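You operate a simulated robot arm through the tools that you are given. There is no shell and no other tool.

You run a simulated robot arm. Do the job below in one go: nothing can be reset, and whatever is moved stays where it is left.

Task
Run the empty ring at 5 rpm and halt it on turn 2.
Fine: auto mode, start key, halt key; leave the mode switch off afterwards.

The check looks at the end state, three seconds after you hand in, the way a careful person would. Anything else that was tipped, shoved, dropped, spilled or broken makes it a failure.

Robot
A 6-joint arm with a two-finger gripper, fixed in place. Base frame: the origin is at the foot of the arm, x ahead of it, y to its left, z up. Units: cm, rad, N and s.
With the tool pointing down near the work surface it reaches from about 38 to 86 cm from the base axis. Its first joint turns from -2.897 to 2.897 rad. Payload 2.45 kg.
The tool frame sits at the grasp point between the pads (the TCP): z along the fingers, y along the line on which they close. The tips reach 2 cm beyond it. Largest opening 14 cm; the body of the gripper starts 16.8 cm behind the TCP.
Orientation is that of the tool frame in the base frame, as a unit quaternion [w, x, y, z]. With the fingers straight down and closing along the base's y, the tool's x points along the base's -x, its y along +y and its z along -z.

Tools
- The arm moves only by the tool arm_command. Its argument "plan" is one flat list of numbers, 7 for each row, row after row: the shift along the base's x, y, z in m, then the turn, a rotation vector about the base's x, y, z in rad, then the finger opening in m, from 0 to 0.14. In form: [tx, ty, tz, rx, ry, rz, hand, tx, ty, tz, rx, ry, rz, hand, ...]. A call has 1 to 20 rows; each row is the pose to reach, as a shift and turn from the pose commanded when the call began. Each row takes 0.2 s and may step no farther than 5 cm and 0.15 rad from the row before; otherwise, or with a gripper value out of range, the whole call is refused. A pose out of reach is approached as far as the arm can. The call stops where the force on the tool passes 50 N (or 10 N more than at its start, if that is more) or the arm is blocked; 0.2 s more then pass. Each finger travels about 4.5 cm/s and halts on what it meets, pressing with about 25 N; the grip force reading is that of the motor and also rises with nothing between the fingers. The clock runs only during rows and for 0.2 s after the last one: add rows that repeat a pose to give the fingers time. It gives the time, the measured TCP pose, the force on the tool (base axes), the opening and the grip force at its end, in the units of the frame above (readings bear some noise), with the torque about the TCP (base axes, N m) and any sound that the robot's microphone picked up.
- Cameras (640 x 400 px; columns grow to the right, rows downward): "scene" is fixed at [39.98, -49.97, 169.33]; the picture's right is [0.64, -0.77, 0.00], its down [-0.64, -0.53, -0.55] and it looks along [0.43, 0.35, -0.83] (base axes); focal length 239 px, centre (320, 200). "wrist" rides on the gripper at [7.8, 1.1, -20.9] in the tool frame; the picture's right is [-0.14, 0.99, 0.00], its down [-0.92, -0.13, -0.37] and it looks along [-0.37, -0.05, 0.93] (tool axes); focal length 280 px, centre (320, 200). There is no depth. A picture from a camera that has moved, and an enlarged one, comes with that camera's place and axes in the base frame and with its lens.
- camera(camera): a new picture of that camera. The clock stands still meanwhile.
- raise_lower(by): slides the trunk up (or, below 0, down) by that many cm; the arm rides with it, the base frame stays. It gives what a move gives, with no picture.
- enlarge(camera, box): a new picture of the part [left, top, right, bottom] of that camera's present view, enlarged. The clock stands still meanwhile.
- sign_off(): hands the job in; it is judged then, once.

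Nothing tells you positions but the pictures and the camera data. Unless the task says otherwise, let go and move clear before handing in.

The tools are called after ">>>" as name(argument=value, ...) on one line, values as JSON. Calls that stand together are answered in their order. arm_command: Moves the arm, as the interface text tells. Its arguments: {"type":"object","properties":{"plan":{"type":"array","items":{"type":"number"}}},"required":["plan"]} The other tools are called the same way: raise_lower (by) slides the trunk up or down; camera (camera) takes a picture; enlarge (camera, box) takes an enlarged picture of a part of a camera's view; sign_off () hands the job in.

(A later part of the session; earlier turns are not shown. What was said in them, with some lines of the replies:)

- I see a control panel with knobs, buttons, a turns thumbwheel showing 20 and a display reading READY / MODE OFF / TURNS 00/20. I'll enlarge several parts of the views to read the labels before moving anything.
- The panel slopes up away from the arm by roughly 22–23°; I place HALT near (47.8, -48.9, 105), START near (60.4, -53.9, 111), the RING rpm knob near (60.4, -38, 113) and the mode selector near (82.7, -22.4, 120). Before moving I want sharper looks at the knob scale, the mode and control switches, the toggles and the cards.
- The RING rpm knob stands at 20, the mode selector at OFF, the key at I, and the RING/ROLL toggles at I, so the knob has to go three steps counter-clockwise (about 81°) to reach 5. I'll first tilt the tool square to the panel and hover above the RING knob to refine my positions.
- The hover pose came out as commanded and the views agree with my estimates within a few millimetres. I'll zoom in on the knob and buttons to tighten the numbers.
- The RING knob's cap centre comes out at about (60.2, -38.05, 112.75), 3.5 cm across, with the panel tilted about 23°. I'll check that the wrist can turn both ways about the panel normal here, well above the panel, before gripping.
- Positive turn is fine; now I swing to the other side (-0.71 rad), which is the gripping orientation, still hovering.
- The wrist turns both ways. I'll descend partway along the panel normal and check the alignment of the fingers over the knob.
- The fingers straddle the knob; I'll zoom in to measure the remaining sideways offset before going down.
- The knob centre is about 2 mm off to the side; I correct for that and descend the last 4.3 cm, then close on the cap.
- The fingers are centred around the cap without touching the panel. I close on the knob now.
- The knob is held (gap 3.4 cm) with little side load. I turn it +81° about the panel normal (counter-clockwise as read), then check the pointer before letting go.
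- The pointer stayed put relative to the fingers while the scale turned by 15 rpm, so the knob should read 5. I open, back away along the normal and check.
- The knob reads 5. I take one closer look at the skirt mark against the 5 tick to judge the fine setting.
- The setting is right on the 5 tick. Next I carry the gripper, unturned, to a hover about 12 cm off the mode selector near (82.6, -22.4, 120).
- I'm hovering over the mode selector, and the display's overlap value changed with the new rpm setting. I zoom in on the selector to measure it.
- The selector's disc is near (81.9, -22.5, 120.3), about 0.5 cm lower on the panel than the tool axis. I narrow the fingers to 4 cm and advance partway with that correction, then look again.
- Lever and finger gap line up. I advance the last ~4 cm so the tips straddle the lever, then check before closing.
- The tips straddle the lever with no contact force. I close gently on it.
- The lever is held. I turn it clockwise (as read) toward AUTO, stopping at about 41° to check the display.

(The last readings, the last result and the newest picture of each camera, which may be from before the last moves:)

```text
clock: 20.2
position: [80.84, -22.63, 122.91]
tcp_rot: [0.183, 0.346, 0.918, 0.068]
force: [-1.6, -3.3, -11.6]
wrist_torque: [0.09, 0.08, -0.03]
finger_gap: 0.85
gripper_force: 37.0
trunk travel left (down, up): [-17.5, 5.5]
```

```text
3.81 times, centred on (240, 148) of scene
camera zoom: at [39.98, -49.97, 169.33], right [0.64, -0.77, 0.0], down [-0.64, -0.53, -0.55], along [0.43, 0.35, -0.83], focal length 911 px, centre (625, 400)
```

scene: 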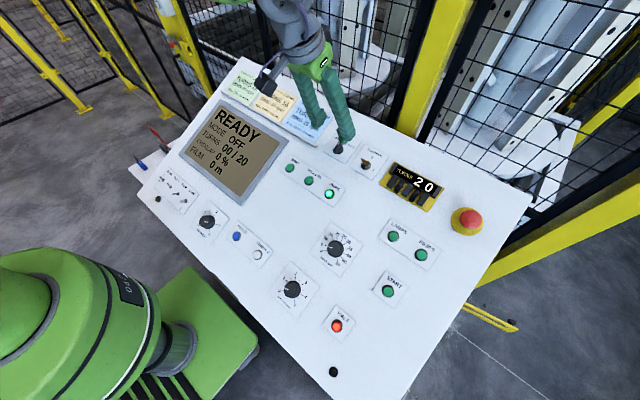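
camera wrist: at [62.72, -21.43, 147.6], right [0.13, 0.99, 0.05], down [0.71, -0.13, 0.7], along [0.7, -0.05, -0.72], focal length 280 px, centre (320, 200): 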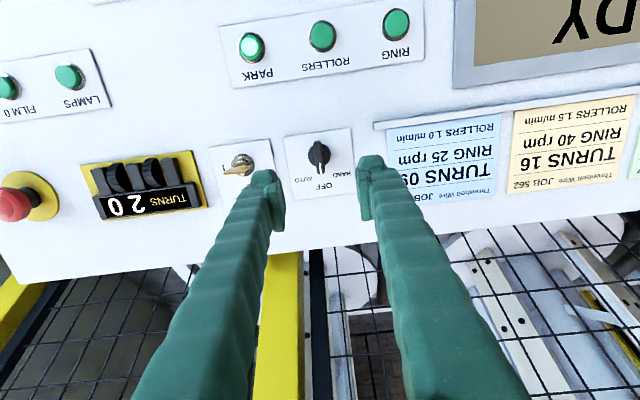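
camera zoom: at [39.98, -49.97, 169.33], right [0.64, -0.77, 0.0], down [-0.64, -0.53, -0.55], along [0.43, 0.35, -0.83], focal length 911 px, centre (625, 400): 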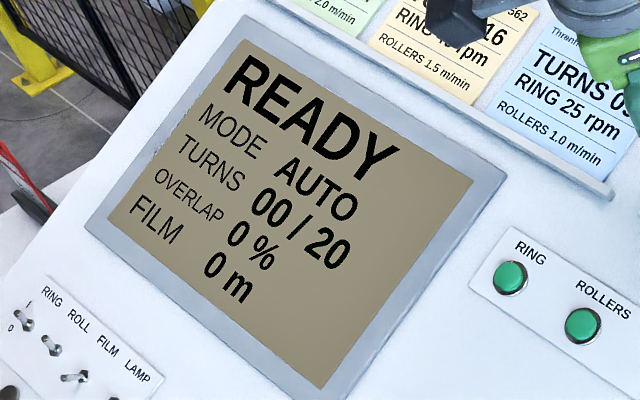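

The display now says MODE AUTO. I release, back off along the normal, and confirm the selector stays there.

>>> arm_command(plan=[0, 0, 0, 0, 0, 0, 0.02, 0, 0, 0, 0, 0, 0, 0.035, 0, 0, 0, 0, 0, 0, 0.04, 0, 0, 0, 0, 0, 0, 0.04, -0.0135, 0, 0.0323, 0, 0, 0, 0.04, -0.027, 0, 0.0646, 0, 0, 0, 0.04, -0.0385, 0, 0.0923, 0, 0, 0, 0.04, -0.0385, 0, 0.0923, 0, 0, 0, 0.04])

>>> enlarge(camera="wrist", box=[250, 110, 390, 230])

>>> enlarge(camera="scene", box=[180, 95, 300, 200])

```text
clock: 22.0
position: [76.88, -22.7, 132.04]
tcp_rot: [0.183, 0.345, 0.918, 0.069]
force: [1.0, -0.6, -0.2]
wrist_torque: [0.03, -0.02, -0.02]
finger_gap: 3.98
gripper_force: 0.2
trunk travel left (down, up): [-17.5, 5.5]
```

```text
3.33 times, centred on (320, 170) of wrist
camera zoom: at [64.13, -16.72, 149.3], right [0.7, 0.65, 0.29], down [0.42, -0.7, 0.57], along [0.58, -0.28, -0.77], focal length 935 px, centre (320, 300)
```

zoom: 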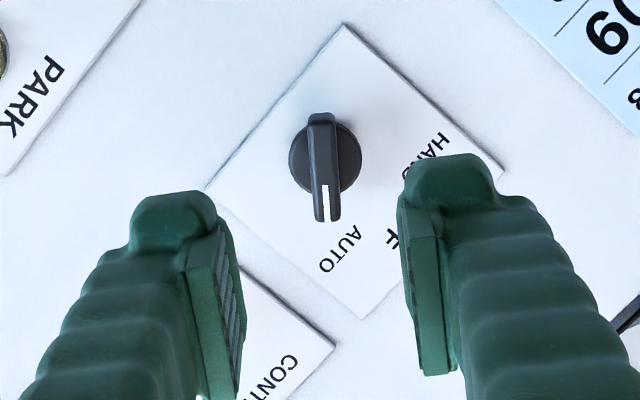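

```text
3.81 times, centred on (240, 148) of scene
camera zoom: at [39.98, -49.97, 169.33], right [0.64, -0.77, 0.0], down [-0.64, -0.53, -0.55], along [0.43, 0.35, -0.83], focal length 911 px, centre (625, 400)
```

zoom: 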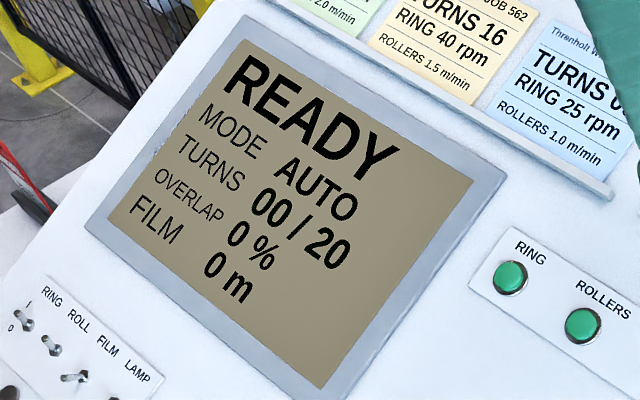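

AUTO is set and holds. Now I close the fingers and move to a hover about 6 cm above the START key at (60.6, -54.0, 110.4).

>>> arm_command(plan=[-0.0216, -0.0348, -0.0158, -0.0308, 0, 0.0738, 0.03, -0.0431, -0.0696, -0.0316, -0.0616, 0, 0.1477, 0.02, -0.0647, -0.1043, -0.0473, -0.0924, 0, 0.2215, 0.01, -0.0862, -0.1391, -0.0631, -0.1232, 0, 0.2954, 0.0, -0.1078, -0.1739, -0.0789, -0.154, 0, 0.3692, 0.0, -0.1293, -0.2087, -0.0947, -0.1848, 0, 0.4431, 0.0, -0.1509, -0.2434, -0.1104, -0.2156, 0, 0.5169, 0.0, -0.1724, -0.2782, -0.1262, -0.2464, 0, 0.5908, 0.0, -0.194, -0.313, -0.142, -0.2772, 0, 0.6646, 0.0, -0.194, -0.313, -0.142, -0.2772, 0, 0.6646, 0.0])

>>> camera(camera="wrist")

>>> camera(camera="scene")

```text
clock: 24.2
position: [57.67, -53.96, 118.24]
tcp_rot: [0.198, 0.0, 0.98, -0.001]
force: [0.9, -0.1, -0.1]
wrist_torque: [0.01, 0.01, -0.01]
finger_gap: 0.0
gripper_force: 25.1
trunk travel left (down, up): [-17.5, 5.5]
```

```text
taken
camera wrist: at [42.38, -52.86, 134.45], right [0.13, 0.99, 0.05], down [0.71, -0.13, 0.7], along [0.7, -0.05, -0.72], focal length 280 px, centre (320, 200)
```

wrist: 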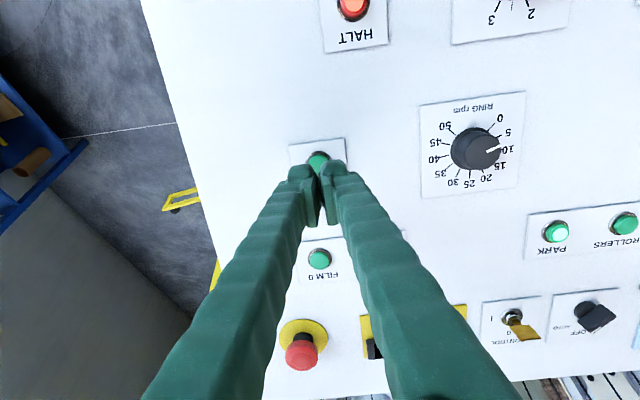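

```text
taken
```

scene: 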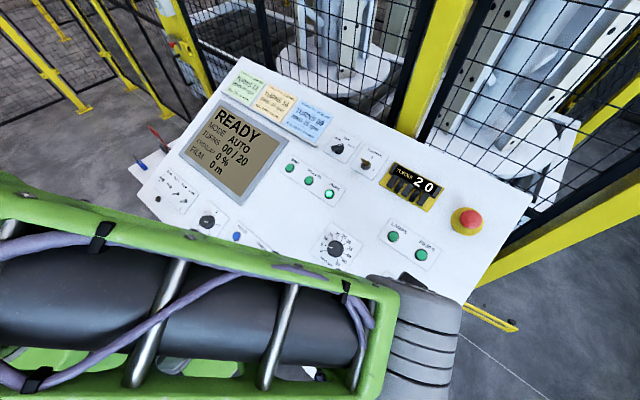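

I'm above START and the scene camera still reads the display. I zoom to check the alignment of the closed tips with the key.

>>> enlarge(camera="wrist", box=[260, 110, 380, 210])

>>> enlarge(camera="wrist", box=[300, 0, 400, 60])

```text
4.00 times, centred on (320, 160) of wrist
camera zoom: at [42.38, -52.86, 134.45], right [0.13, 0.99, 0.05], down [0.71, -0.13, 0.7], along [0.7, -0.05, -0.72], focal length 1122 px, centre (320, 360)
```

zoom: 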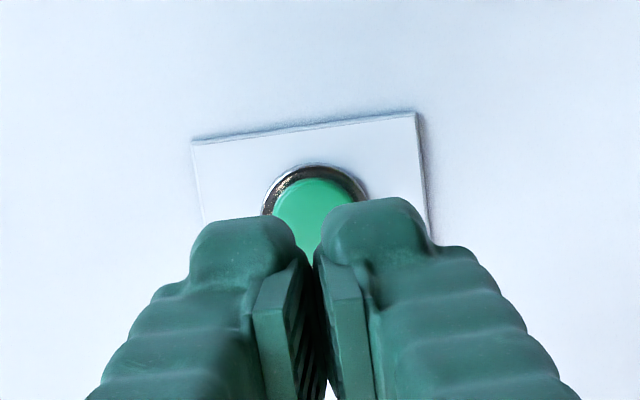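

```text
6.40 times, centred on (350, 30) of wrist
camera zoom: at [42.38, -52.86, 134.45], right [0.13, 0.99, 0.05], down [0.71, -0.13, 0.7], along [0.7, -0.05, -0.72], focal length 1794 px, centre (128, 1288)
```

zoom: 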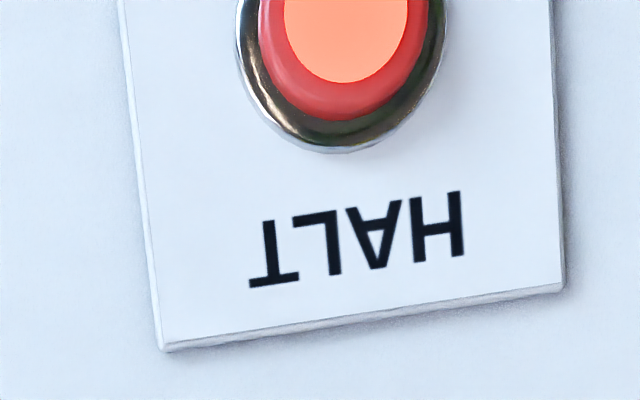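

Tips are within 2 mm of the key's centre. I advance to just short of contact, then press in small steps while watching the force.

>>> arm_command(plan=[0.007, 0, -0.0169, 0, 0, 0, 0, 0.014, 0, -0.0337, 0, 0, 0, 0, 0.0208, 0, -0.0498, 0, 0, 0, 0, 0.0208, 0, -0.0498, 0, 0, 0, 0])

>>> enlarge(camera="wrist", box=[260, 130, 380, 230])

```text
clock: 25.2
position: [59.82, -53.84, 113.29]
tcp_rot: [0.198, 0.0, 0.98, 0.0]
force: [0.0, 0.0, 0.4]
wrist_torque: [-0.02, 0.05, 0.0]
finger_gap: 0.01
gripper_force: 25.0
trunk travel left (down, up): [-17.5, 5.5]
```

```text
4.00 times, centred on (320, 180) of wrist
camera zoom: at [44.52, -52.71, 129.47], right [0.13, 0.99, 0.05], down [0.71, -0.13, 0.7], along [0.7, -0.05, -0.72], focal length 1122 px, centre (320, 280)
```

zoom: 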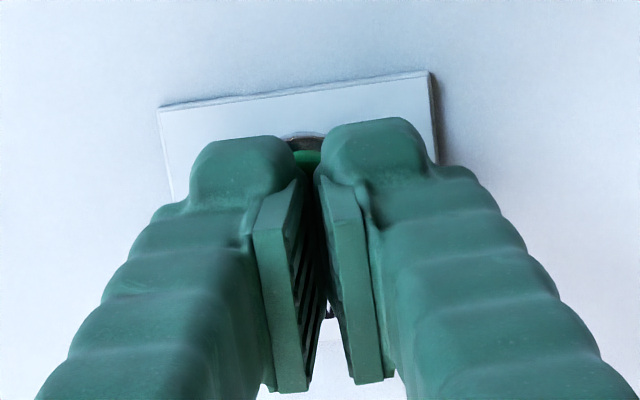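

No contact yet; I creep forward 0.9 cm in 3 mm rows.

>>> arm_command(plan=[0.0012, 0, -0.0028, 0, 0, 0, 0, 0.0023, 0, -0.0055, 0, 0, 0, 0, 0.0035, 0, -0.0083, 0, 0, 0, 0])

>>> enlarge(camera="scene", box=[180, 95, 300, 200])

```text
clock: 26.0
position: [59.97, -53.83, 112.72]
tcp_rot: [0.198, -0.001, 0.98, -0.002]
force: [-6.6, 2.1, 14.7]
wrist_torque: [0.02, 0.01, -0.08]
finger_gap: 0.61
gripper_force: 30.0
trunk travel left (down, up): [-17.5, 5.5]
heard: click
```

```text
3.81 times, centred on (240, 148) of scene
camera zoom: at [39.98, -49.97, 169.33], right [0.64, -0.77, 0.0], down [-0.64, -0.53, -0.55], along [0.43, 0.35, -0.83], focal length 911 px, centre (625, 400)
```

zoom: 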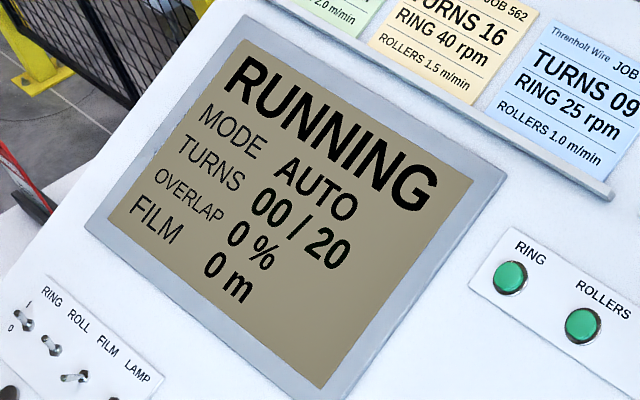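

The start key clicked and the display shows RUNNING, 00/20. I lift off and move to a hover above HALT at about (47.7, -48.9, 105.3).

>>> arm_command(plan=[-0.0077, 0, 0.0185, 0, 0, 0, 0, -0.0193, 0, 0.0462, 0, 0, 0, 0, -0.0512, 0.0124, 0.0304, 0, 0, 0, 0, -0.0831, 0.0248, 0.0146, 0, 0, 0, 0, -0.115, 0.0371, -0.0012, 0, 0, 0, 0, -0.147, 0.0495, -0.017, 0, 0, 0, 0, -0.147, 0.0495, -0.017, 0, 0, 0, 0])

>>> camera(camera="scene")

>>> camera(camera="wrist")

>>> enlarge(camera="scene", box=[180, 95, 300, 200])

>>> enlarge(camera="wrist", box=[260, 110, 380, 210])

```text
clock: 27.6
position: [45.22, -48.83, 110.45]
tcp_rot: [0.197, 0.001, 0.98, -0.001]
force: [0.3, -0.7, -0.6]
wrist_torque: [0.0, -0.01, -0.02]
finger_gap: 0.01
gripper_force: 29.7
trunk travel left (down, up): [-17.5, 5.5]
```

```text
taken
```

scene: 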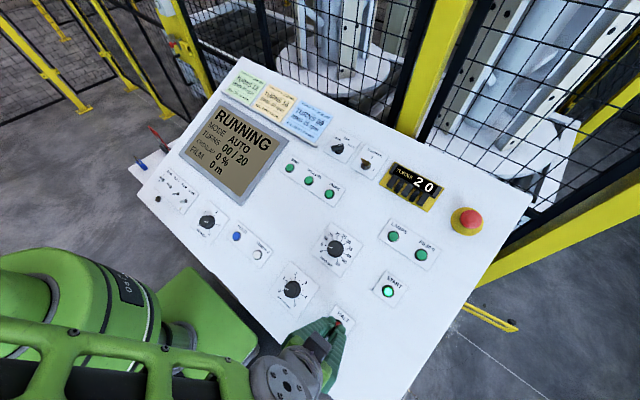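

```text
taken
camera wrist: at [29.98, -47.74, 126.66], right [0.13, 0.99, 0.05], down [0.71, -0.13, 0.7], along [0.7, -0.05, -0.72], focal length 280 px, centre (320, 200)
```

wrist: 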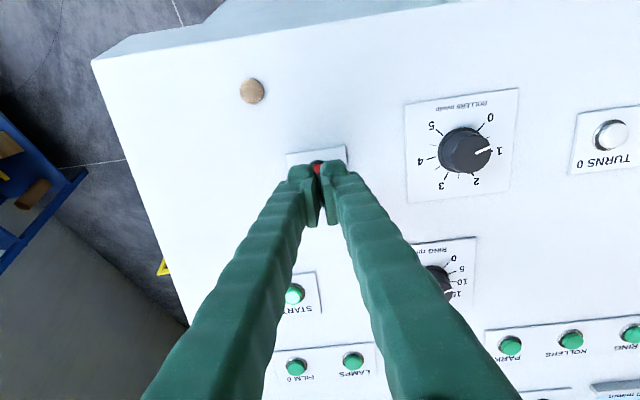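

```text
3.81 times, centred on (240, 148) of scene
camera zoom: at [39.98, -49.97, 169.33], right [0.64, -0.77, 0.0], down [-0.64, -0.53, -0.55], along [0.43, 0.35, -0.83], focal length 911 px, centre (625, 400)
```

zoom: 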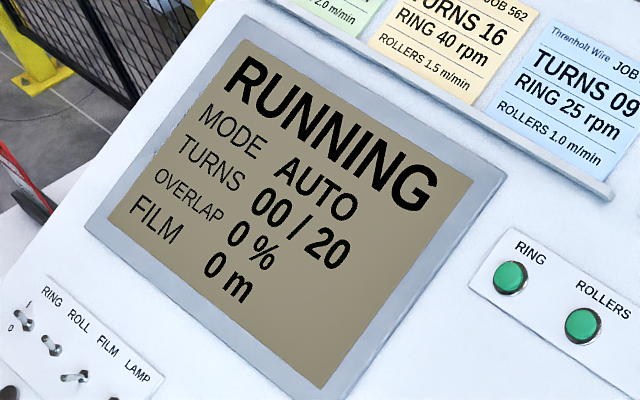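

```text
4.00 times, centred on (320, 160) of wrist
camera zoom: at [29.98, -47.74, 126.66], right [0.13, 0.99, 0.05], down [0.71, -0.13, 0.7], along [0.7, -0.05, -0.72], focal length 1122 px, centre (320, 360)
```

zoom: 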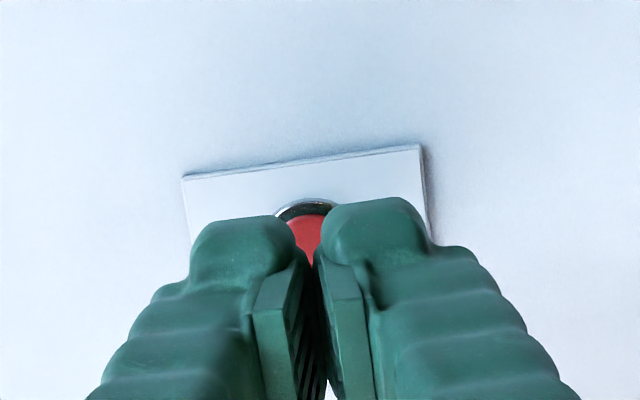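

The ring is running (START lit, PARK out) and the tips sit above HALT, about 3 mm off in y. I correct that, come to roughly 1.5 cm above the key, and wait while watching the turns counter.

>>> arm_command(plan=[0.0055, -0.0015, -0.0101, 0, 0, 0, 0, 0.0109, -0.003, -0.0202, 0, 0, 0, 0, 0.0109, -0.003, -0.0202, 0, 0, 0, 0, 0.0109, -0.003, -0.0202, 0, 0, 0, 0, 0.0109, -0.003, -0.0202, 0, 0, 0, 0, 0.0109, -0.003, -0.0202, 0, 0, 0, 0, 0.0109, -0.003, -0.0202, 0, 0, 0, 0, 0.0109, -0.003, -0.0202, 0, 0, 0, 0, 0.0109, -0.003, -0.0202, 0, 0, 0, 0, 0.0109, -0.003, -0.0202, 0, 0, 0, 0])

>>> enlarge(camera="scene", box=[180, 95, 300, 200])

>>> enlarge(camera="scene", box=[280, 270, 420, 390])

>>> enlarge(camera="wrist", box=[260, 120, 380, 220])

>>> enlarge(camera="scene", box=[280, 0, 640, 225])

```text
clock: 29.8
position: [46.44, -49.16, 108.31]
tcp_rot: [0.197, -0.001, 0.98, 0.0]
force: [0.6, 0.1, 0.6]
wrist_torque: [0.03, 0.0, -0.02]
finger_gap: 0.02
gripper_force: 29.2
trunk travel left (down, up): [-17.5, 5.5]
```

```text
3.81 times, centred on (240, 148) of scene
camera zoom: at [39.98, -49.97, 169.33], right [0.64, -0.77, 0.0], down [-0.64, -0.53, -0.55], along [0.43, 0.35, -0.83], focal length 911 px, centre (625, 400)
```

zoom: 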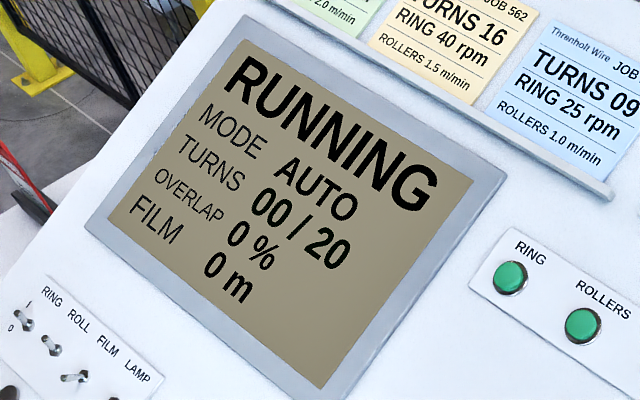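

```text
3.33 times, centred on (350, 330) of scene
camera zoom: at [39.98, -49.97, 169.33], right [0.64, -0.77, 0.0], down [-0.64, -0.53, -0.55], along [0.43, 0.35, -0.83], focal length 797 px, centre (220, -233)
```

zoom: 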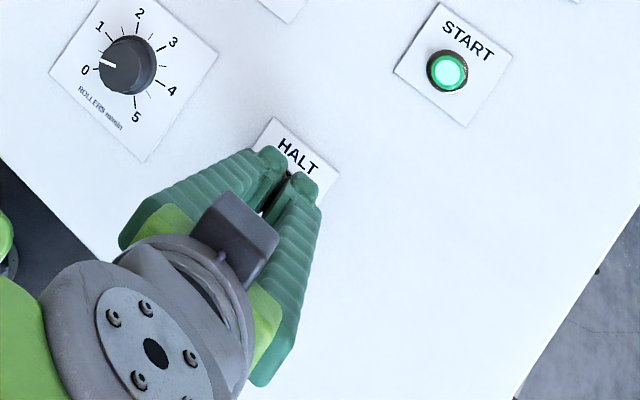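

```text
4.00 times, centred on (320, 170) of wrist
camera zoom: at [31.2, -48.1, 124.67], right [0.13, 0.99, 0.05], down [0.71, -0.13, 0.7], along [0.7, -0.05, -0.72], focal length 1122 px, centre (320, 320)
```

zoom: 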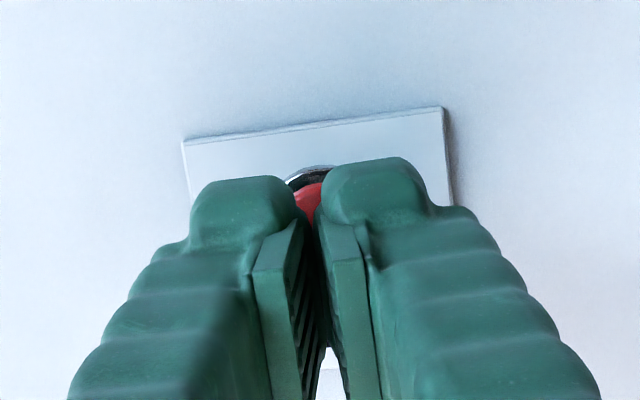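

```text
1.78 times, centred on (460, 112) of scene
camera zoom: at [39.98, -49.97, 169.33], right [0.64, -0.77, 0.0], down [-0.64, -0.53, -0.55], along [0.43, 0.35, -0.83], focal length 425 px, centre (71, 356)
```

zoom: 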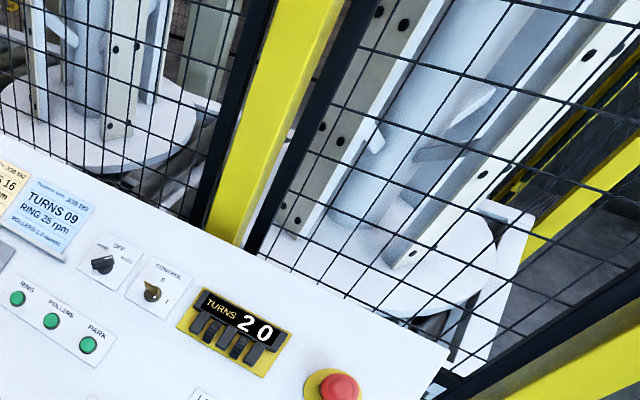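

Aligned above HALT with the counter still at 00. I hold position for a few seconds and keep checking.

>>> arm_command(plan=[0, 0, 0, 0, 0, 0, 0, 0, 0, 0, 0, 0, 0, 0, 0, 0, 0, 0, 0, 0, 0, 0, 0, 0, 0, 0, 0, 0, 0, 0, 0, 0, 0, 0, 0, 0, 0, 0, 0, 0, 0, 0, 0, 0, 0, 0, 0, 0, 0, 0, 0, 0, 0, 0, 0, 0, 0, 0, 0, 0, 0, 0, 0, 0, 0, 0, 0, 0, 0, 0, 0, 0, 0, 0, 0, 0, 0, 0, 0, 0, 0, 0, 0, 0, 0, 0, 0, 0, 0, 0, 0, 0, 0, 0, 0, 0, 0, 0, 0, 0, 0, 0, 0, 0, 0, 0, 0, 0, 0, 0, 0, 0, 0, 0, 0, 0, 0, 0, 0, 0, 0, 0, 0, 0, 0, 0, 0, 0, 0, 0, 0, 0, 0, 0, 0, 0, 0, 0, 0, 0])

>>> enlarge(camera="scene", box=[180, 95, 300, 200])

```text
clock: 34.0
position: [46.44, -49.17, 108.39]
tcp_rot: [0.196, 0.001, 0.981, 0.0]
force: [0.8, 0.0, 0.5]
wrist_torque: [0.0, 0.03, 0.01]
finger_gap: 0.0
gripper_force: 29.1
trunk travel left (down, up): [-17.5, 5.5]
```

```text
3.81 times, centred on (240, 148) of scene
camera zoom: at [39.98, -49.97, 169.33], right [0.64, -0.77, 0.0], down [-0.64, -0.53, -0.55], along [0.43, 0.35, -0.83], focal length 911 px, centre (625, 400)
```

zoom: 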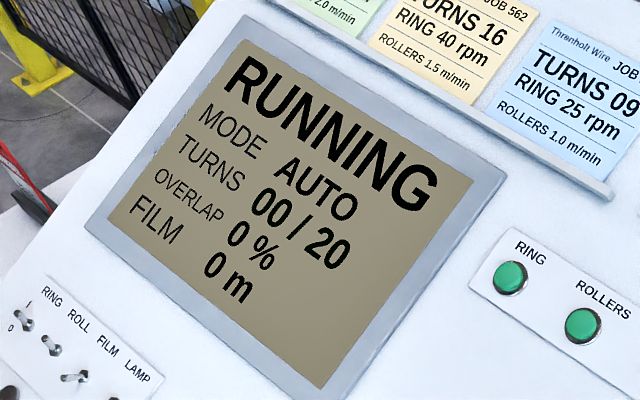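

Counter still at 00, eight seconds after the start. I keep holding; the first turn should show at around 38 s.

>>> arm_command(plan=[0, 0, 0, 0, 0, 0, 0, 0, 0, 0, 0, 0, 0, 0, 0, 0, 0, 0, 0, 0, 0, 0, 0, 0, 0, 0, 0, 0, 0, 0, 0, 0, 0, 0, 0, 0, 0, 0, 0, 0, 0, 0, 0, 0, 0, 0, 0, 0, 0, 0, 0, 0, 0, 0, 0, 0, 0, 0, 0, 0, 0, 0, 0, 0, 0, 0, 0, 0, 0, 0, 0, 0, 0, 0, 0, 0, 0, 0, 0, 0, 0, 0, 0, 0, 0, 0, 0, 0, 0, 0, 0, 0, 0, 0, 0, 0, 0, 0, 0, 0, 0, 0, 0, 0, 0, 0, 0, 0, 0, 0, 0, 0, 0, 0, 0, 0, 0, 0, 0, 0, 0, 0, 0, 0, 0, 0, 0, 0, 0, 0, 0, 0, 0])

>>> enlarge(camera="scene", box=[180, 95, 300, 200])

```text
clock: 38.0
position: [46.43, -49.16, 108.58]
tcp_rot: [0.196, 0.001, 0.981, -0.001]
force: [0.1, -0.1, 0.6]
wrist_torque: [-0.02, -0.01, 0.01]
finger_gap: 0.0
gripper_force: 28.7
trunk travel left (down, up): [-17.5, 5.5]
```

```text
3.81 times, centred on (240, 148) of scene
camera zoom: at [39.98, -49.97, 169.33], right [0.64, -0.77, 0.0], down [-0.64, -0.53, -0.55], along [0.43, 0.35, -0.83], focal length 911 px, centre (625, 400)
```

zoom: 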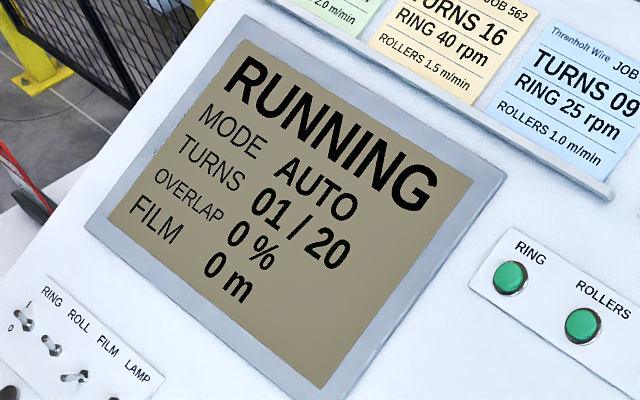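

The counter just reached 01 at about 12 s, as expected for 5 rpm, so 02 should appear near 50 s. I keep holding above HALT.

>>> arm_command(plan=[0, 0, 0, 0, 0, 0, 0, 0, 0, 0, 0, 0, 0, 0, 0, 0, 0, 0, 0, 0, 0, 0, 0, 0, 0, 0, 0, 0, 0, 0, 0, 0, 0, 0, 0, 0, 0, 0, 0, 0, 0, 0, 0, 0, 0, 0, 0, 0, 0, 0, 0, 0, 0, 0, 0, 0, 0, 0, 0, 0, 0, 0, 0, 0, 0, 0, 0, 0, 0, 0, 0, 0, 0, 0, 0, 0, 0, 0, 0, 0, 0, 0, 0, 0, 0, 0, 0, 0, 0, 0, 0, 0, 0, 0, 0, 0, 0, 0, 0, 0, 0, 0, 0, 0, 0, 0, 0, 0, 0, 0, 0, 0, 0, 0, 0, 0, 0, 0, 0, 0, 0, 0, 0, 0, 0, 0, 0, 0, 0, 0, 0, 0, 0, 0, 0, 0, 0, 0, 0, 0])

>>> enlarge(camera="scene", box=[180, 95, 300, 200])

```text
clock: 42.2
position: [46.34, -49.17, 108.43]
tcp_rot: [0.197, 0.0, 0.98, 0.0]
force: [0.5, -0.3, -0.2]
wrist_torque: [-0.01, -0.01, 0.03]
finger_gap: 0.01
gripper_force: 29.6
trunk travel left (down, up): [-17.5, 5.5]
```

```text
3.81 times, centred on (240, 148) of scene
camera zoom: at [39.98, -49.97, 169.33], right [0.64, -0.77, 0.0], down [-0.64, -0.53, -0.55], along [0.43, 0.35, -0.83], focal length 911 px, centre (625, 400)
```

zoom: 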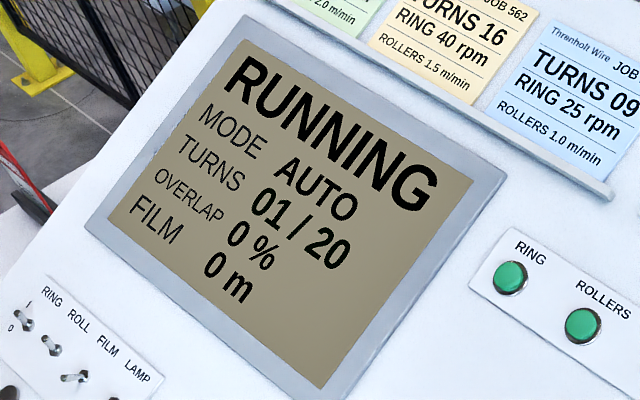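

Still 01, as it should be at 42 s. I hold on.

>>> arm_command(plan=[0, 0, 0, 0, 0, 0, 0, 0, 0, 0, 0, 0, 0, 0, 0, 0, 0, 0, 0, 0, 0, 0, 0, 0, 0, 0, 0, 0, 0, 0, 0, 0, 0, 0, 0, 0, 0, 0, 0, 0, 0, 0, 0, 0, 0, 0, 0, 0, 0, 0, 0, 0, 0, 0, 0, 0, 0, 0, 0, 0, 0, 0, 0, 0, 0, 0, 0, 0, 0, 0, 0, 0, 0, 0, 0, 0, 0, 0, 0, 0, 0, 0, 0, 0, 0, 0, 0, 0, 0, 0, 0, 0, 0, 0, 0, 0, 0, 0, 0, 0, 0, 0, 0, 0, 0, 0, 0, 0, 0, 0, 0, 0, 0, 0, 0, 0, 0, 0, 0, 0, 0, 0, 0, 0, 0, 0, 0, 0, 0, 0, 0, 0, 0, 0, 0, 0, 0, 0, 0, 0])

>>> enlarge(camera="scene", box=[180, 95, 300, 200])

```text
clock: 46.4
position: [46.53, -49.15, 108.47]
tcp_rot: [0.197, 0.0, 0.98, 0.0]
force: [-0.5, 0.6, -0.3]
wrist_torque: [0.04, -0.01, 0.01]
finger_gap: 0.02
gripper_force: 29.4
trunk travel left (down, up): [-17.5, 5.5]
```

```text
3.81 times, centred on (240, 148) of scene
camera zoom: at [39.98, -49.97, 169.33], right [0.64, -0.77, 0.0], down [-0.64, -0.53, -0.55], along [0.43, 0.35, -0.83], focal length 911 px, centre (625, 400)
```

zoom: 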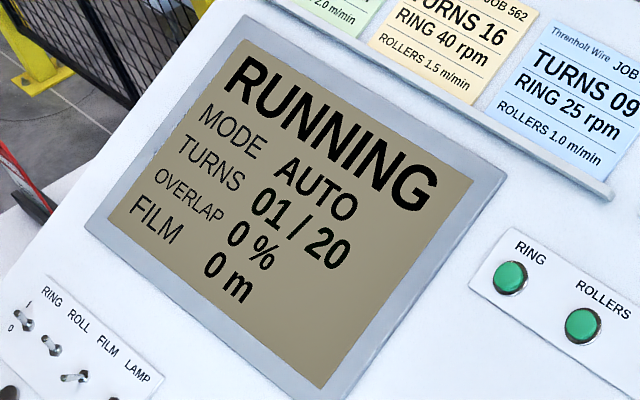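

Still 01 at 46.4 s. A shorter hold next, to catch the change to 02 promptly.

>>> arm_command(plan=[0, 0, 0, 0, 0, 0, 0, 0, 0, 0, 0, 0, 0, 0, 0, 0, 0, 0, 0, 0, 0, 0, 0, 0, 0, 0, 0, 0, 0, 0, 0, 0, 0, 0, 0, 0, 0, 0, 0, 0, 0, 0, 0, 0, 0, 0, 0, 0, 0, 0, 0, 0, 0, 0, 0, 0, 0, 0, 0, 0, 0, 0, 0, 0, 0, 0, 0, 0, 0, 0, 0, 0, 0, 0, 0, 0, 0, 0, 0, 0, 0, 0, 0, 0, 0, 0, 0, 0, 0, 0, 0, 0, 0, 0, 0, 0, 0, 0, 0, 0, 0, 0, 0, 0, 0, 0, 0, 0, 0, 0, 0, 0])

>>> enlarge(camera="scene", box=[180, 95, 300, 200])

```text
clock: 49.8
position: [46.42, -49.15, 108.39]
tcp_rot: [0.197, 0.0, 0.98, -0.001]
force: [0.0, -0.2, -0.4]
wrist_torque: [0.02, -0.04, 0.0]
finger_gap: 0.0
gripper_force: 29.8
trunk travel left (down, up): [-17.5, 5.5]
```

```text
3.81 times, centred on (240, 148) of scene
camera zoom: at [39.98, -49.97, 169.33], right [0.64, -0.77, 0.0], down [-0.64, -0.53, -0.55], along [0.43, 0.35, -0.83], focal length 911 px, centre (625, 400)
```

zoom: 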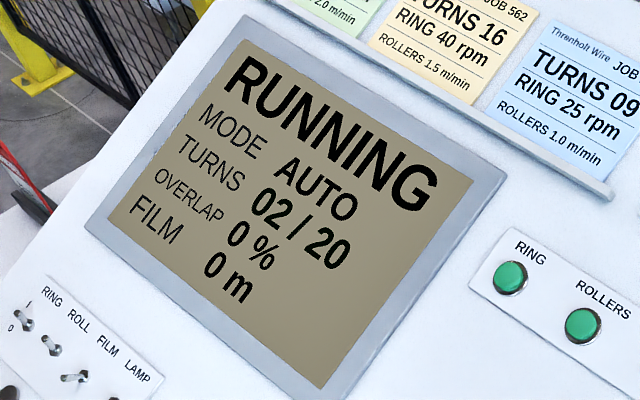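

The counter shows 02 — now I press HALT, stepping in along the panel normal.

>>> arm_command(plan=[0.0019, 0, -0.0046, 0, 0, 0, 0, 0.0039, 0, -0.0092, 0, 0, 0, 0, 0.0054, 0, -0.0129, 0, 0, 0, 0, 0.0065, 0, -0.0157, 0, 0, 0, 0, 0.0075, 0, -0.018, 0, 0, 0, 0])

>>> enlarge(camera="scene", box=[180, 95, 300, 200])

```text
clock: 51.0
position: [47.14, -49.07, 106.94]
tcp_rot: [0.198, 0.0, 0.98, 0.0]
force: [-3.5, 2.8, 10.0]
wrist_torque: [0.11, -0.02, -0.02]
finger_gap: 0.56
gripper_force: 28.7
trunk travel left (down, up): [-17.5, 5.5]
heard: click
```

```text
3.81 times, centred on (240, 148) of scene
camera zoom: at [39.98, -49.97, 169.33], right [0.64, -0.77, 0.0], down [-0.64, -0.53, -0.55], along [0.43, 0.35, -0.83], focal length 911 px, centre (625, 400)
```

zoom: 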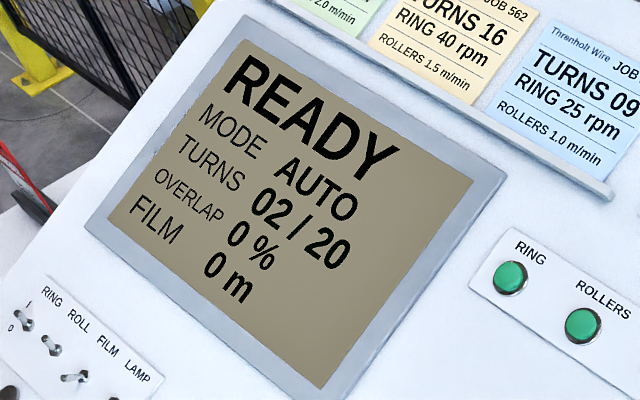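

HALT clicked: the display is back to READY with 02/20. I lift off and return to the hover over the mode selector, turned to match the lever at AUTO.

>>> arm_command(plan=[-0.0154, 0, 0.0369, 0, 0, 0, 0, -0.0308, 0, 0.0738, 0, 0, 0, 0, 0.002, 0.0265, 0.0917, 0.0277, 0, -0.0665, 0.01, 0.0348, 0.0529, 0.1097, 0.0554, 0, -0.1329, 0.02, 0.0676, 0.0794, 0.1276, 0.0832, 0, -0.1994, 0.03, 0.1004, 0.1058, 0.1456, 0.1109, 0, -0.2658, 0.04, 0.1332, 0.1323, 0.1635, 0.1386, 0, -0.3323, 0.04, 0.166, 0.1588, 0.1814, 0.1663, 0, -0.3988, 0.04, 0.1988, 0.1852, 0.1994, 0.194, 0, -0.4652, 0.04, 0.2316, 0.2117, 0.2173, 0.2218, 0, -0.5317, 0.04, 0.2644, 0.2381, 0.2353, 0.2495, 0, -0.5981, 0.04, 0.2972, 0.2646, 0.2532, 0.2772, 0, -0.6646, 0.04, 0.2972, 0.2646, 0.2532, 0.2772, 0, -0.6646, 0.04])

>>> enlarge(camera="wrist", box=[250, 110, 390, 230])

>>> camera(camera="scene")

```text
clock: 53.8
position: [77.06, -22.84, 132.33]
tcp_rot: [0.184, 0.345, 0.918, 0.068]
force: [0.1, -1.3, 0.0]
wrist_torque: [0.01, 0.02, 0.0]
finger_gap: 3.98
gripper_force: 0.0
trunk travel left (down, up): [-17.5, 5.5]
```

```text
3.33 times, centred on (320, 170) of wrist
camera zoom: at [64.3, -16.9, 149.56], right [0.7, 0.65, 0.29], down [0.42, -0.7, 0.57], along [0.58, -0.28, -0.76], focal length 935 px, centre (320, 300)
```

zoom: 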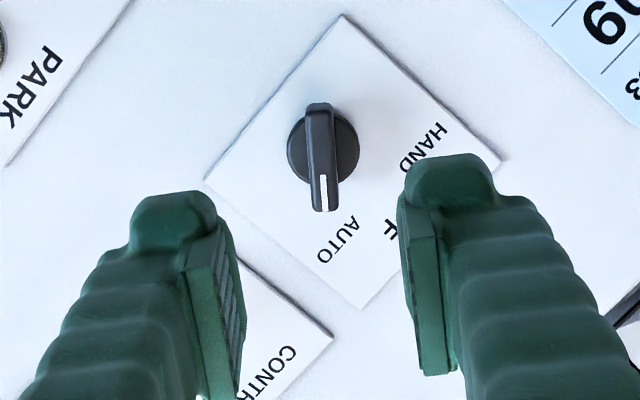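

```text
taken
```

scene: 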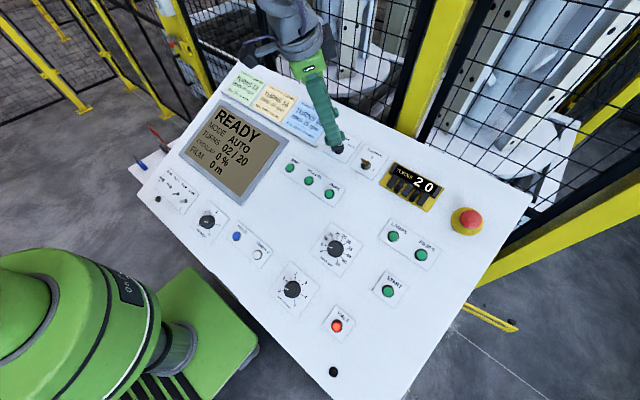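

The machine reads READY, AUTO, 02/20 and the camera pose shows I'm about 2–3 mm from the earlier hover. I go back down to the earlier gripping pose with that correction.

>>> arm_command(plan=[0.0097, 0.0006, -0.0234, 0, 0, 0, 0.04, 0.0194, 0.0012, -0.0467, 0, 0, 0, 0.04, 0.0291, 0.0017, -0.07, 0, 0, 0, 0.04, 0.0388, 0.0023, -0.0934, 0, 0, 0, 0.04, 0.0388, 0.0023, -0.0934, 0, 0, 0, 0.04])

>>> enlarge(camera="wrist", box=[250, 120, 390, 240])

```text
clock: 55.0
position: [80.89, -22.43, 122.68]
tcp_rot: [0.185, 0.345, 0.918, 0.069]
force: [0.7, 0.6, 0.5]
wrist_torque: [-0.02, -0.02, 0.03]
finger_gap: 3.98
gripper_force: 0.0
trunk travel left (down, up): [-17.5, 5.5]
```

```text
3.33 times, centred on (320, 180) of wrist
camera zoom: at [68.13, -16.47, 140.07], right [0.7, 0.65, 0.29], down [0.42, -0.7, 0.58], along [0.58, -0.28, -0.76], focal length 935 px, centre (320, 267)
```

zoom: 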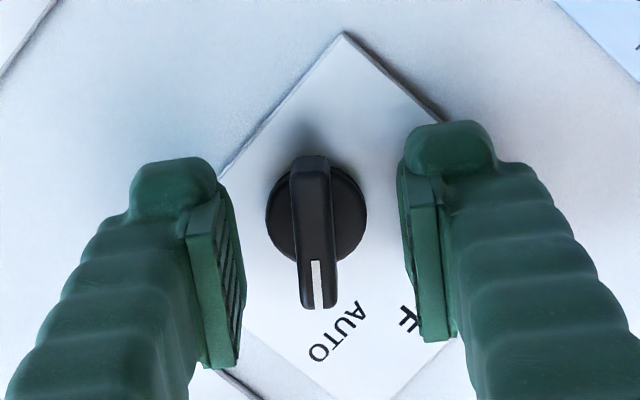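

The lever sits between the fingers, about 2 mm off centre; I correct that and close on it.

>>> arm_command(plan=[0.0002, -0.002, 0, 0, 0, 0, 0.03, 0.0002, -0.002, 0, 0, 0, 0, 0.015, 0.0002, -0.002, 0, 0, 0, 0, 0.005, 0.0002, -0.002, 0, 0, 0, 0, 0.005, 0.0002, -0.002, 0, 0, 0, 0, 0.005, 0.0002, -0.002, 0, 0, 0, 0, 0.005])

>>> enlarge(camera="wrist", box=[250, 120, 390, 240])

>>> enlarge(camera="scene", box=[180, 95, 300, 200])

```text
clock: 56.4
position: [80.94, -22.64, 122.72]
tcp_rot: [0.184, 0.345, 0.918, 0.068]
force: [2.1, 2.2, -1.3]
wrist_torque: [0.04, -0.05, -0.07]
finger_gap: 0.87
gripper_force: 36.7
trunk travel left (down, up): [-17.5, 5.5]
```

```text
3.33 times, centred on (320, 180) of wrist
camera zoom: at [68.18, -16.64, 139.99], right [0.7, 0.65, 0.29], down [0.42, -0.7, 0.58], along [0.58, -0.28, -0.76], focal length 935 px, centre (320, 267)
```

zoom: 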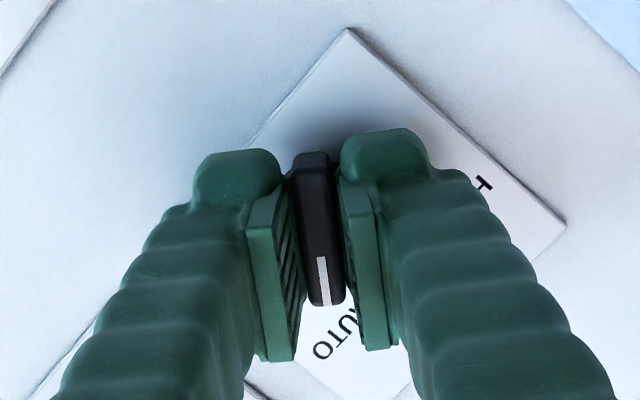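

```text
3.81 times, centred on (240, 148) of scene
camera zoom: at [39.98, -49.97, 169.33], right [0.64, -0.77, 0.0], down [-0.64, -0.53, -0.55], along [0.43, 0.35, -0.83], focal length 911 px, centre (625, 400)
```

zoom: 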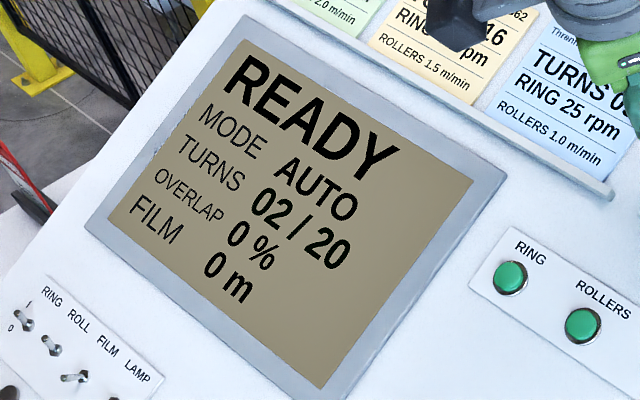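

The lever is held again, with 02/20 still shown. I turn it back counter-clockwise by 0.72 rad to OFF.

>>> arm_command(plan=[0, 0, 0, -0.0462, 0, 0.1108, 0.005, 0, 0, 0, -0.0924, 0, 0.2215, 0.005, 0, 0, 0, -0.1386, 0, 0.3323, 0.005, 0, 0, 0, -0.1848, 0, 0.443, 0.005, 0, 0, 0, -0.231, 0, 0.5538, 0.005, 0, 0, 0, -0.2772, 0, 0.6646, 0.005, 0, 0, 0, -0.2772, 0, 0.6646, 0.005])

>>> enlarge(camera="wrist", box=[250, 120, 390, 240])

>>> enlarge(camera="scene", box=[180, 95, 300, 200])

```text
clock: 58.0
position: [80.99, -22.5, 122.86]
tcp_rot: [0.196, -0.001, 0.981, 0.0]
force: [5.1, 12.8, -3.0]
wrist_torque: [0.12, -0.08, 0.01]
finger_gap: 0.85
gripper_force: 36.4
trunk travel left (down, up): [-17.5, 5.5]
```

```text
3.33 times, centred on (320, 180) of wrist
camera zoom: at [65.77, -21.45, 139.0], right [0.12, 0.99, 0.05], down [0.71, -0.13, 0.69], along [0.69, -0.05, -0.72], focal length 935 px, centre (320, 267)
```

zoom: 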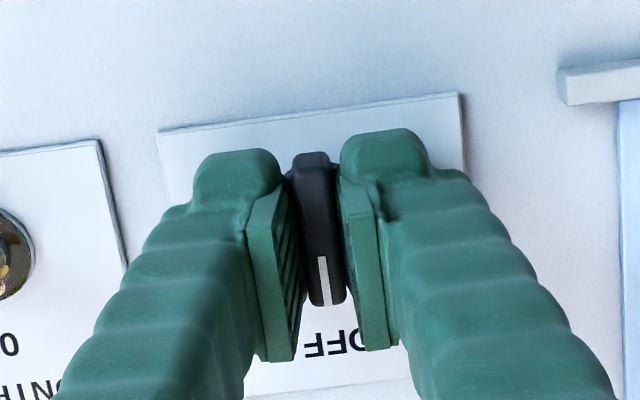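

```text
3.81 times, centred on (240, 148) of scene
camera zoom: at [39.98, -49.97, 169.33], right [0.64, -0.77, 0.0], down [-0.64, -0.53, -0.55], along [0.43, 0.35, -0.83], focal length 911 px, centre (625, 400)
```

zoom: 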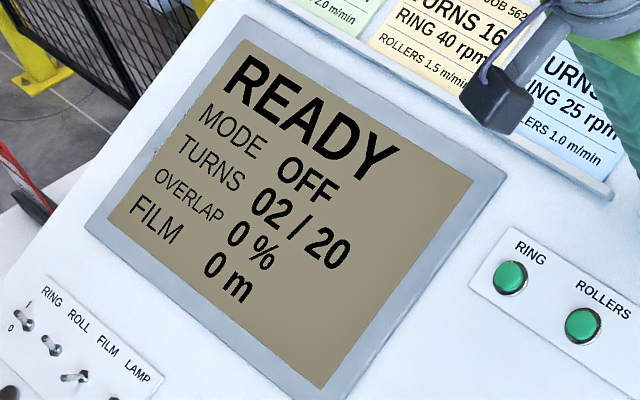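

The display reads MODE OFF with 02/20 kept. I open and back away along the normal, well clear of the panel.

>>> arm_command(plan=[0, 0, 0, 0, 0, 0, 0.02, 0, 0, 0, 0, 0, 0, 0.035, 0, 0, 0, 0, 0, 0, 0.04, 0, 0, 0, 0, 0, 0, 0.04, -0.0135, 0, 0.0323, 0, 0, 0, 0.04, -0.027, 0, 0.0646, 0, 0, 0, 0.04, -0.0405, 0, 0.0969, 0, 0, 0, 0.04, -0.06, 0, 0.137, 0, 0, 0, 0.04, -0.085, 0, 0.175, 0, 0, 0, 0.04, -0.11, 0, 0.21, 0, 0, 0, 0.04, -0.14, 0, 0.24, 0, 0, 0, 0.04, -0.14, 0, 0.24, 0, 0, 0, 0.04])

>>> camera(camera="scene")

>>> camera(camera="wrist")

>>> enlarge(camera="scene", box=[180, 95, 300, 200])

>>> enlarge(camera="scene", box=[300, 110, 390, 180])

>>> enlarge(camera="scene", box=[260, 200, 420, 350])

```text
clock: 60.6
position: [66.76, -22.76, 146.63]
tcp_rot: [0.195, -0.001, 0.981, 0.0]
force: [0.3, -0.2, 0.0]
wrist_torque: [0.02, 0.05, -0.03]
finger_gap: 3.98
gripper_force: 0.0
trunk travel left (down, up): [-17.5, 5.5]
```

```text
taken
```

scene: 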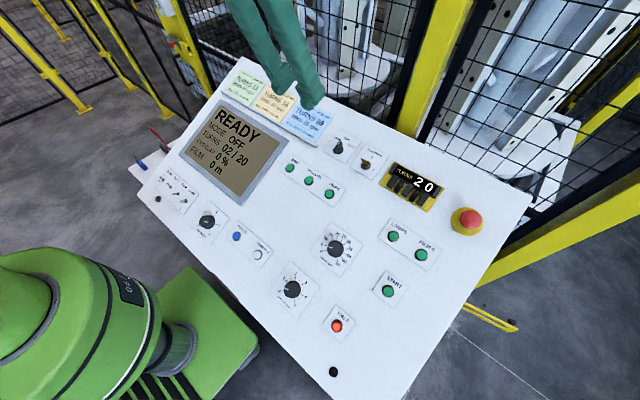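

```text
taken
camera wrist: at [51.58, -21.7, 162.92], right [0.13, 0.99, 0.05], down [0.71, -0.13, 0.69], along [0.69, -0.05, -0.72], focal length 280 px, centre (320, 200)
```

wrist: 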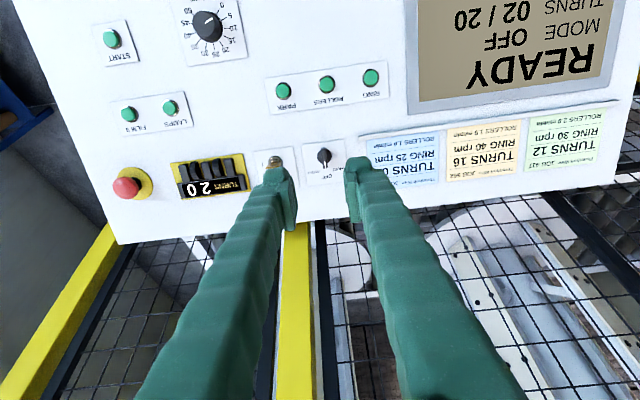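

```text
3.81 times, centred on (240, 148) of scene
camera zoom: at [39.98, -49.97, 169.33], right [0.64, -0.77, 0.0], down [-0.64, -0.53, -0.55], along [0.43, 0.35, -0.83], focal length 911 px, centre (625, 400)
```

zoom: 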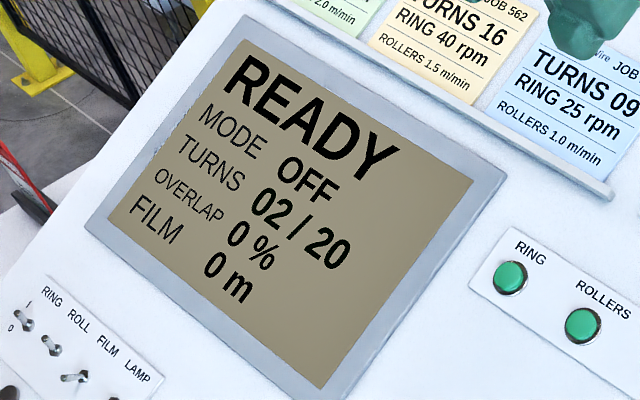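

```text
5.71 times, centred on (345, 145) of scene
camera zoom: at [39.98, -49.97, 169.33], right [0.64, -0.77, 0.0], down [-0.64, -0.53, -0.55], along [0.43, 0.35, -0.83], focal length 1367 px, centre (177, 514)
```

zoom: 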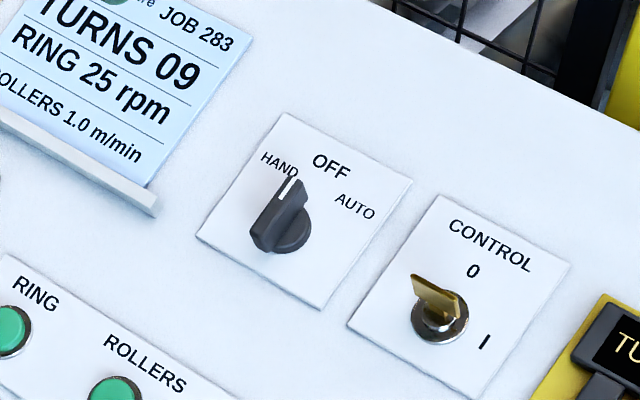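

```text
2.67 times, centred on (340, 275) of scene
camera zoom: at [39.98, -49.97, 169.33], right [0.64, -0.77, 0.0], down [-0.64, -0.53, -0.55], along [0.43, 0.35, -0.83], focal length 638 px, centre (267, 0)
```

zoom: 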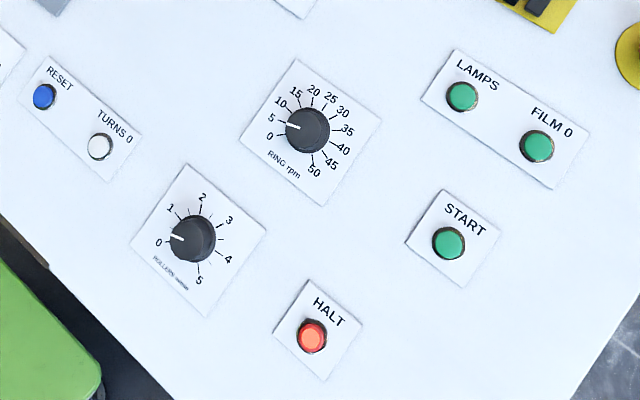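

Everything reads as wanted: RING knob at 5, the ring halted with 02/20, the mode selector at OFF, all other controls as they were, and the gripper open and well clear. I hand in the job.

>>> sign_off()

```text
The job is handed in.
```

The empty ring ran at 5 rpm and stopped on turn 2. The display now reads READY, MODE OFF, TURNS 02 / 20.

- **Speed:** I turned the RING rpm knob from 20 down to 5, and left it there. The counter took about 12 s per turn, which matches 5 rpm.
- **Run and halt:** In AUTO, I pressed START, waited for the counter to show 02, and pressed HALT about a second later. I took "turn 2" to mean the counter showing 02. It counts completed turns, so the ring went just over two full turns.
- **After the stop:** I turned the mode selector back to OFF and moved the open gripper clear of the panel. I touched no other controls. The PARK light was lit at the start and is now off, as the ring is no longer at its park position.
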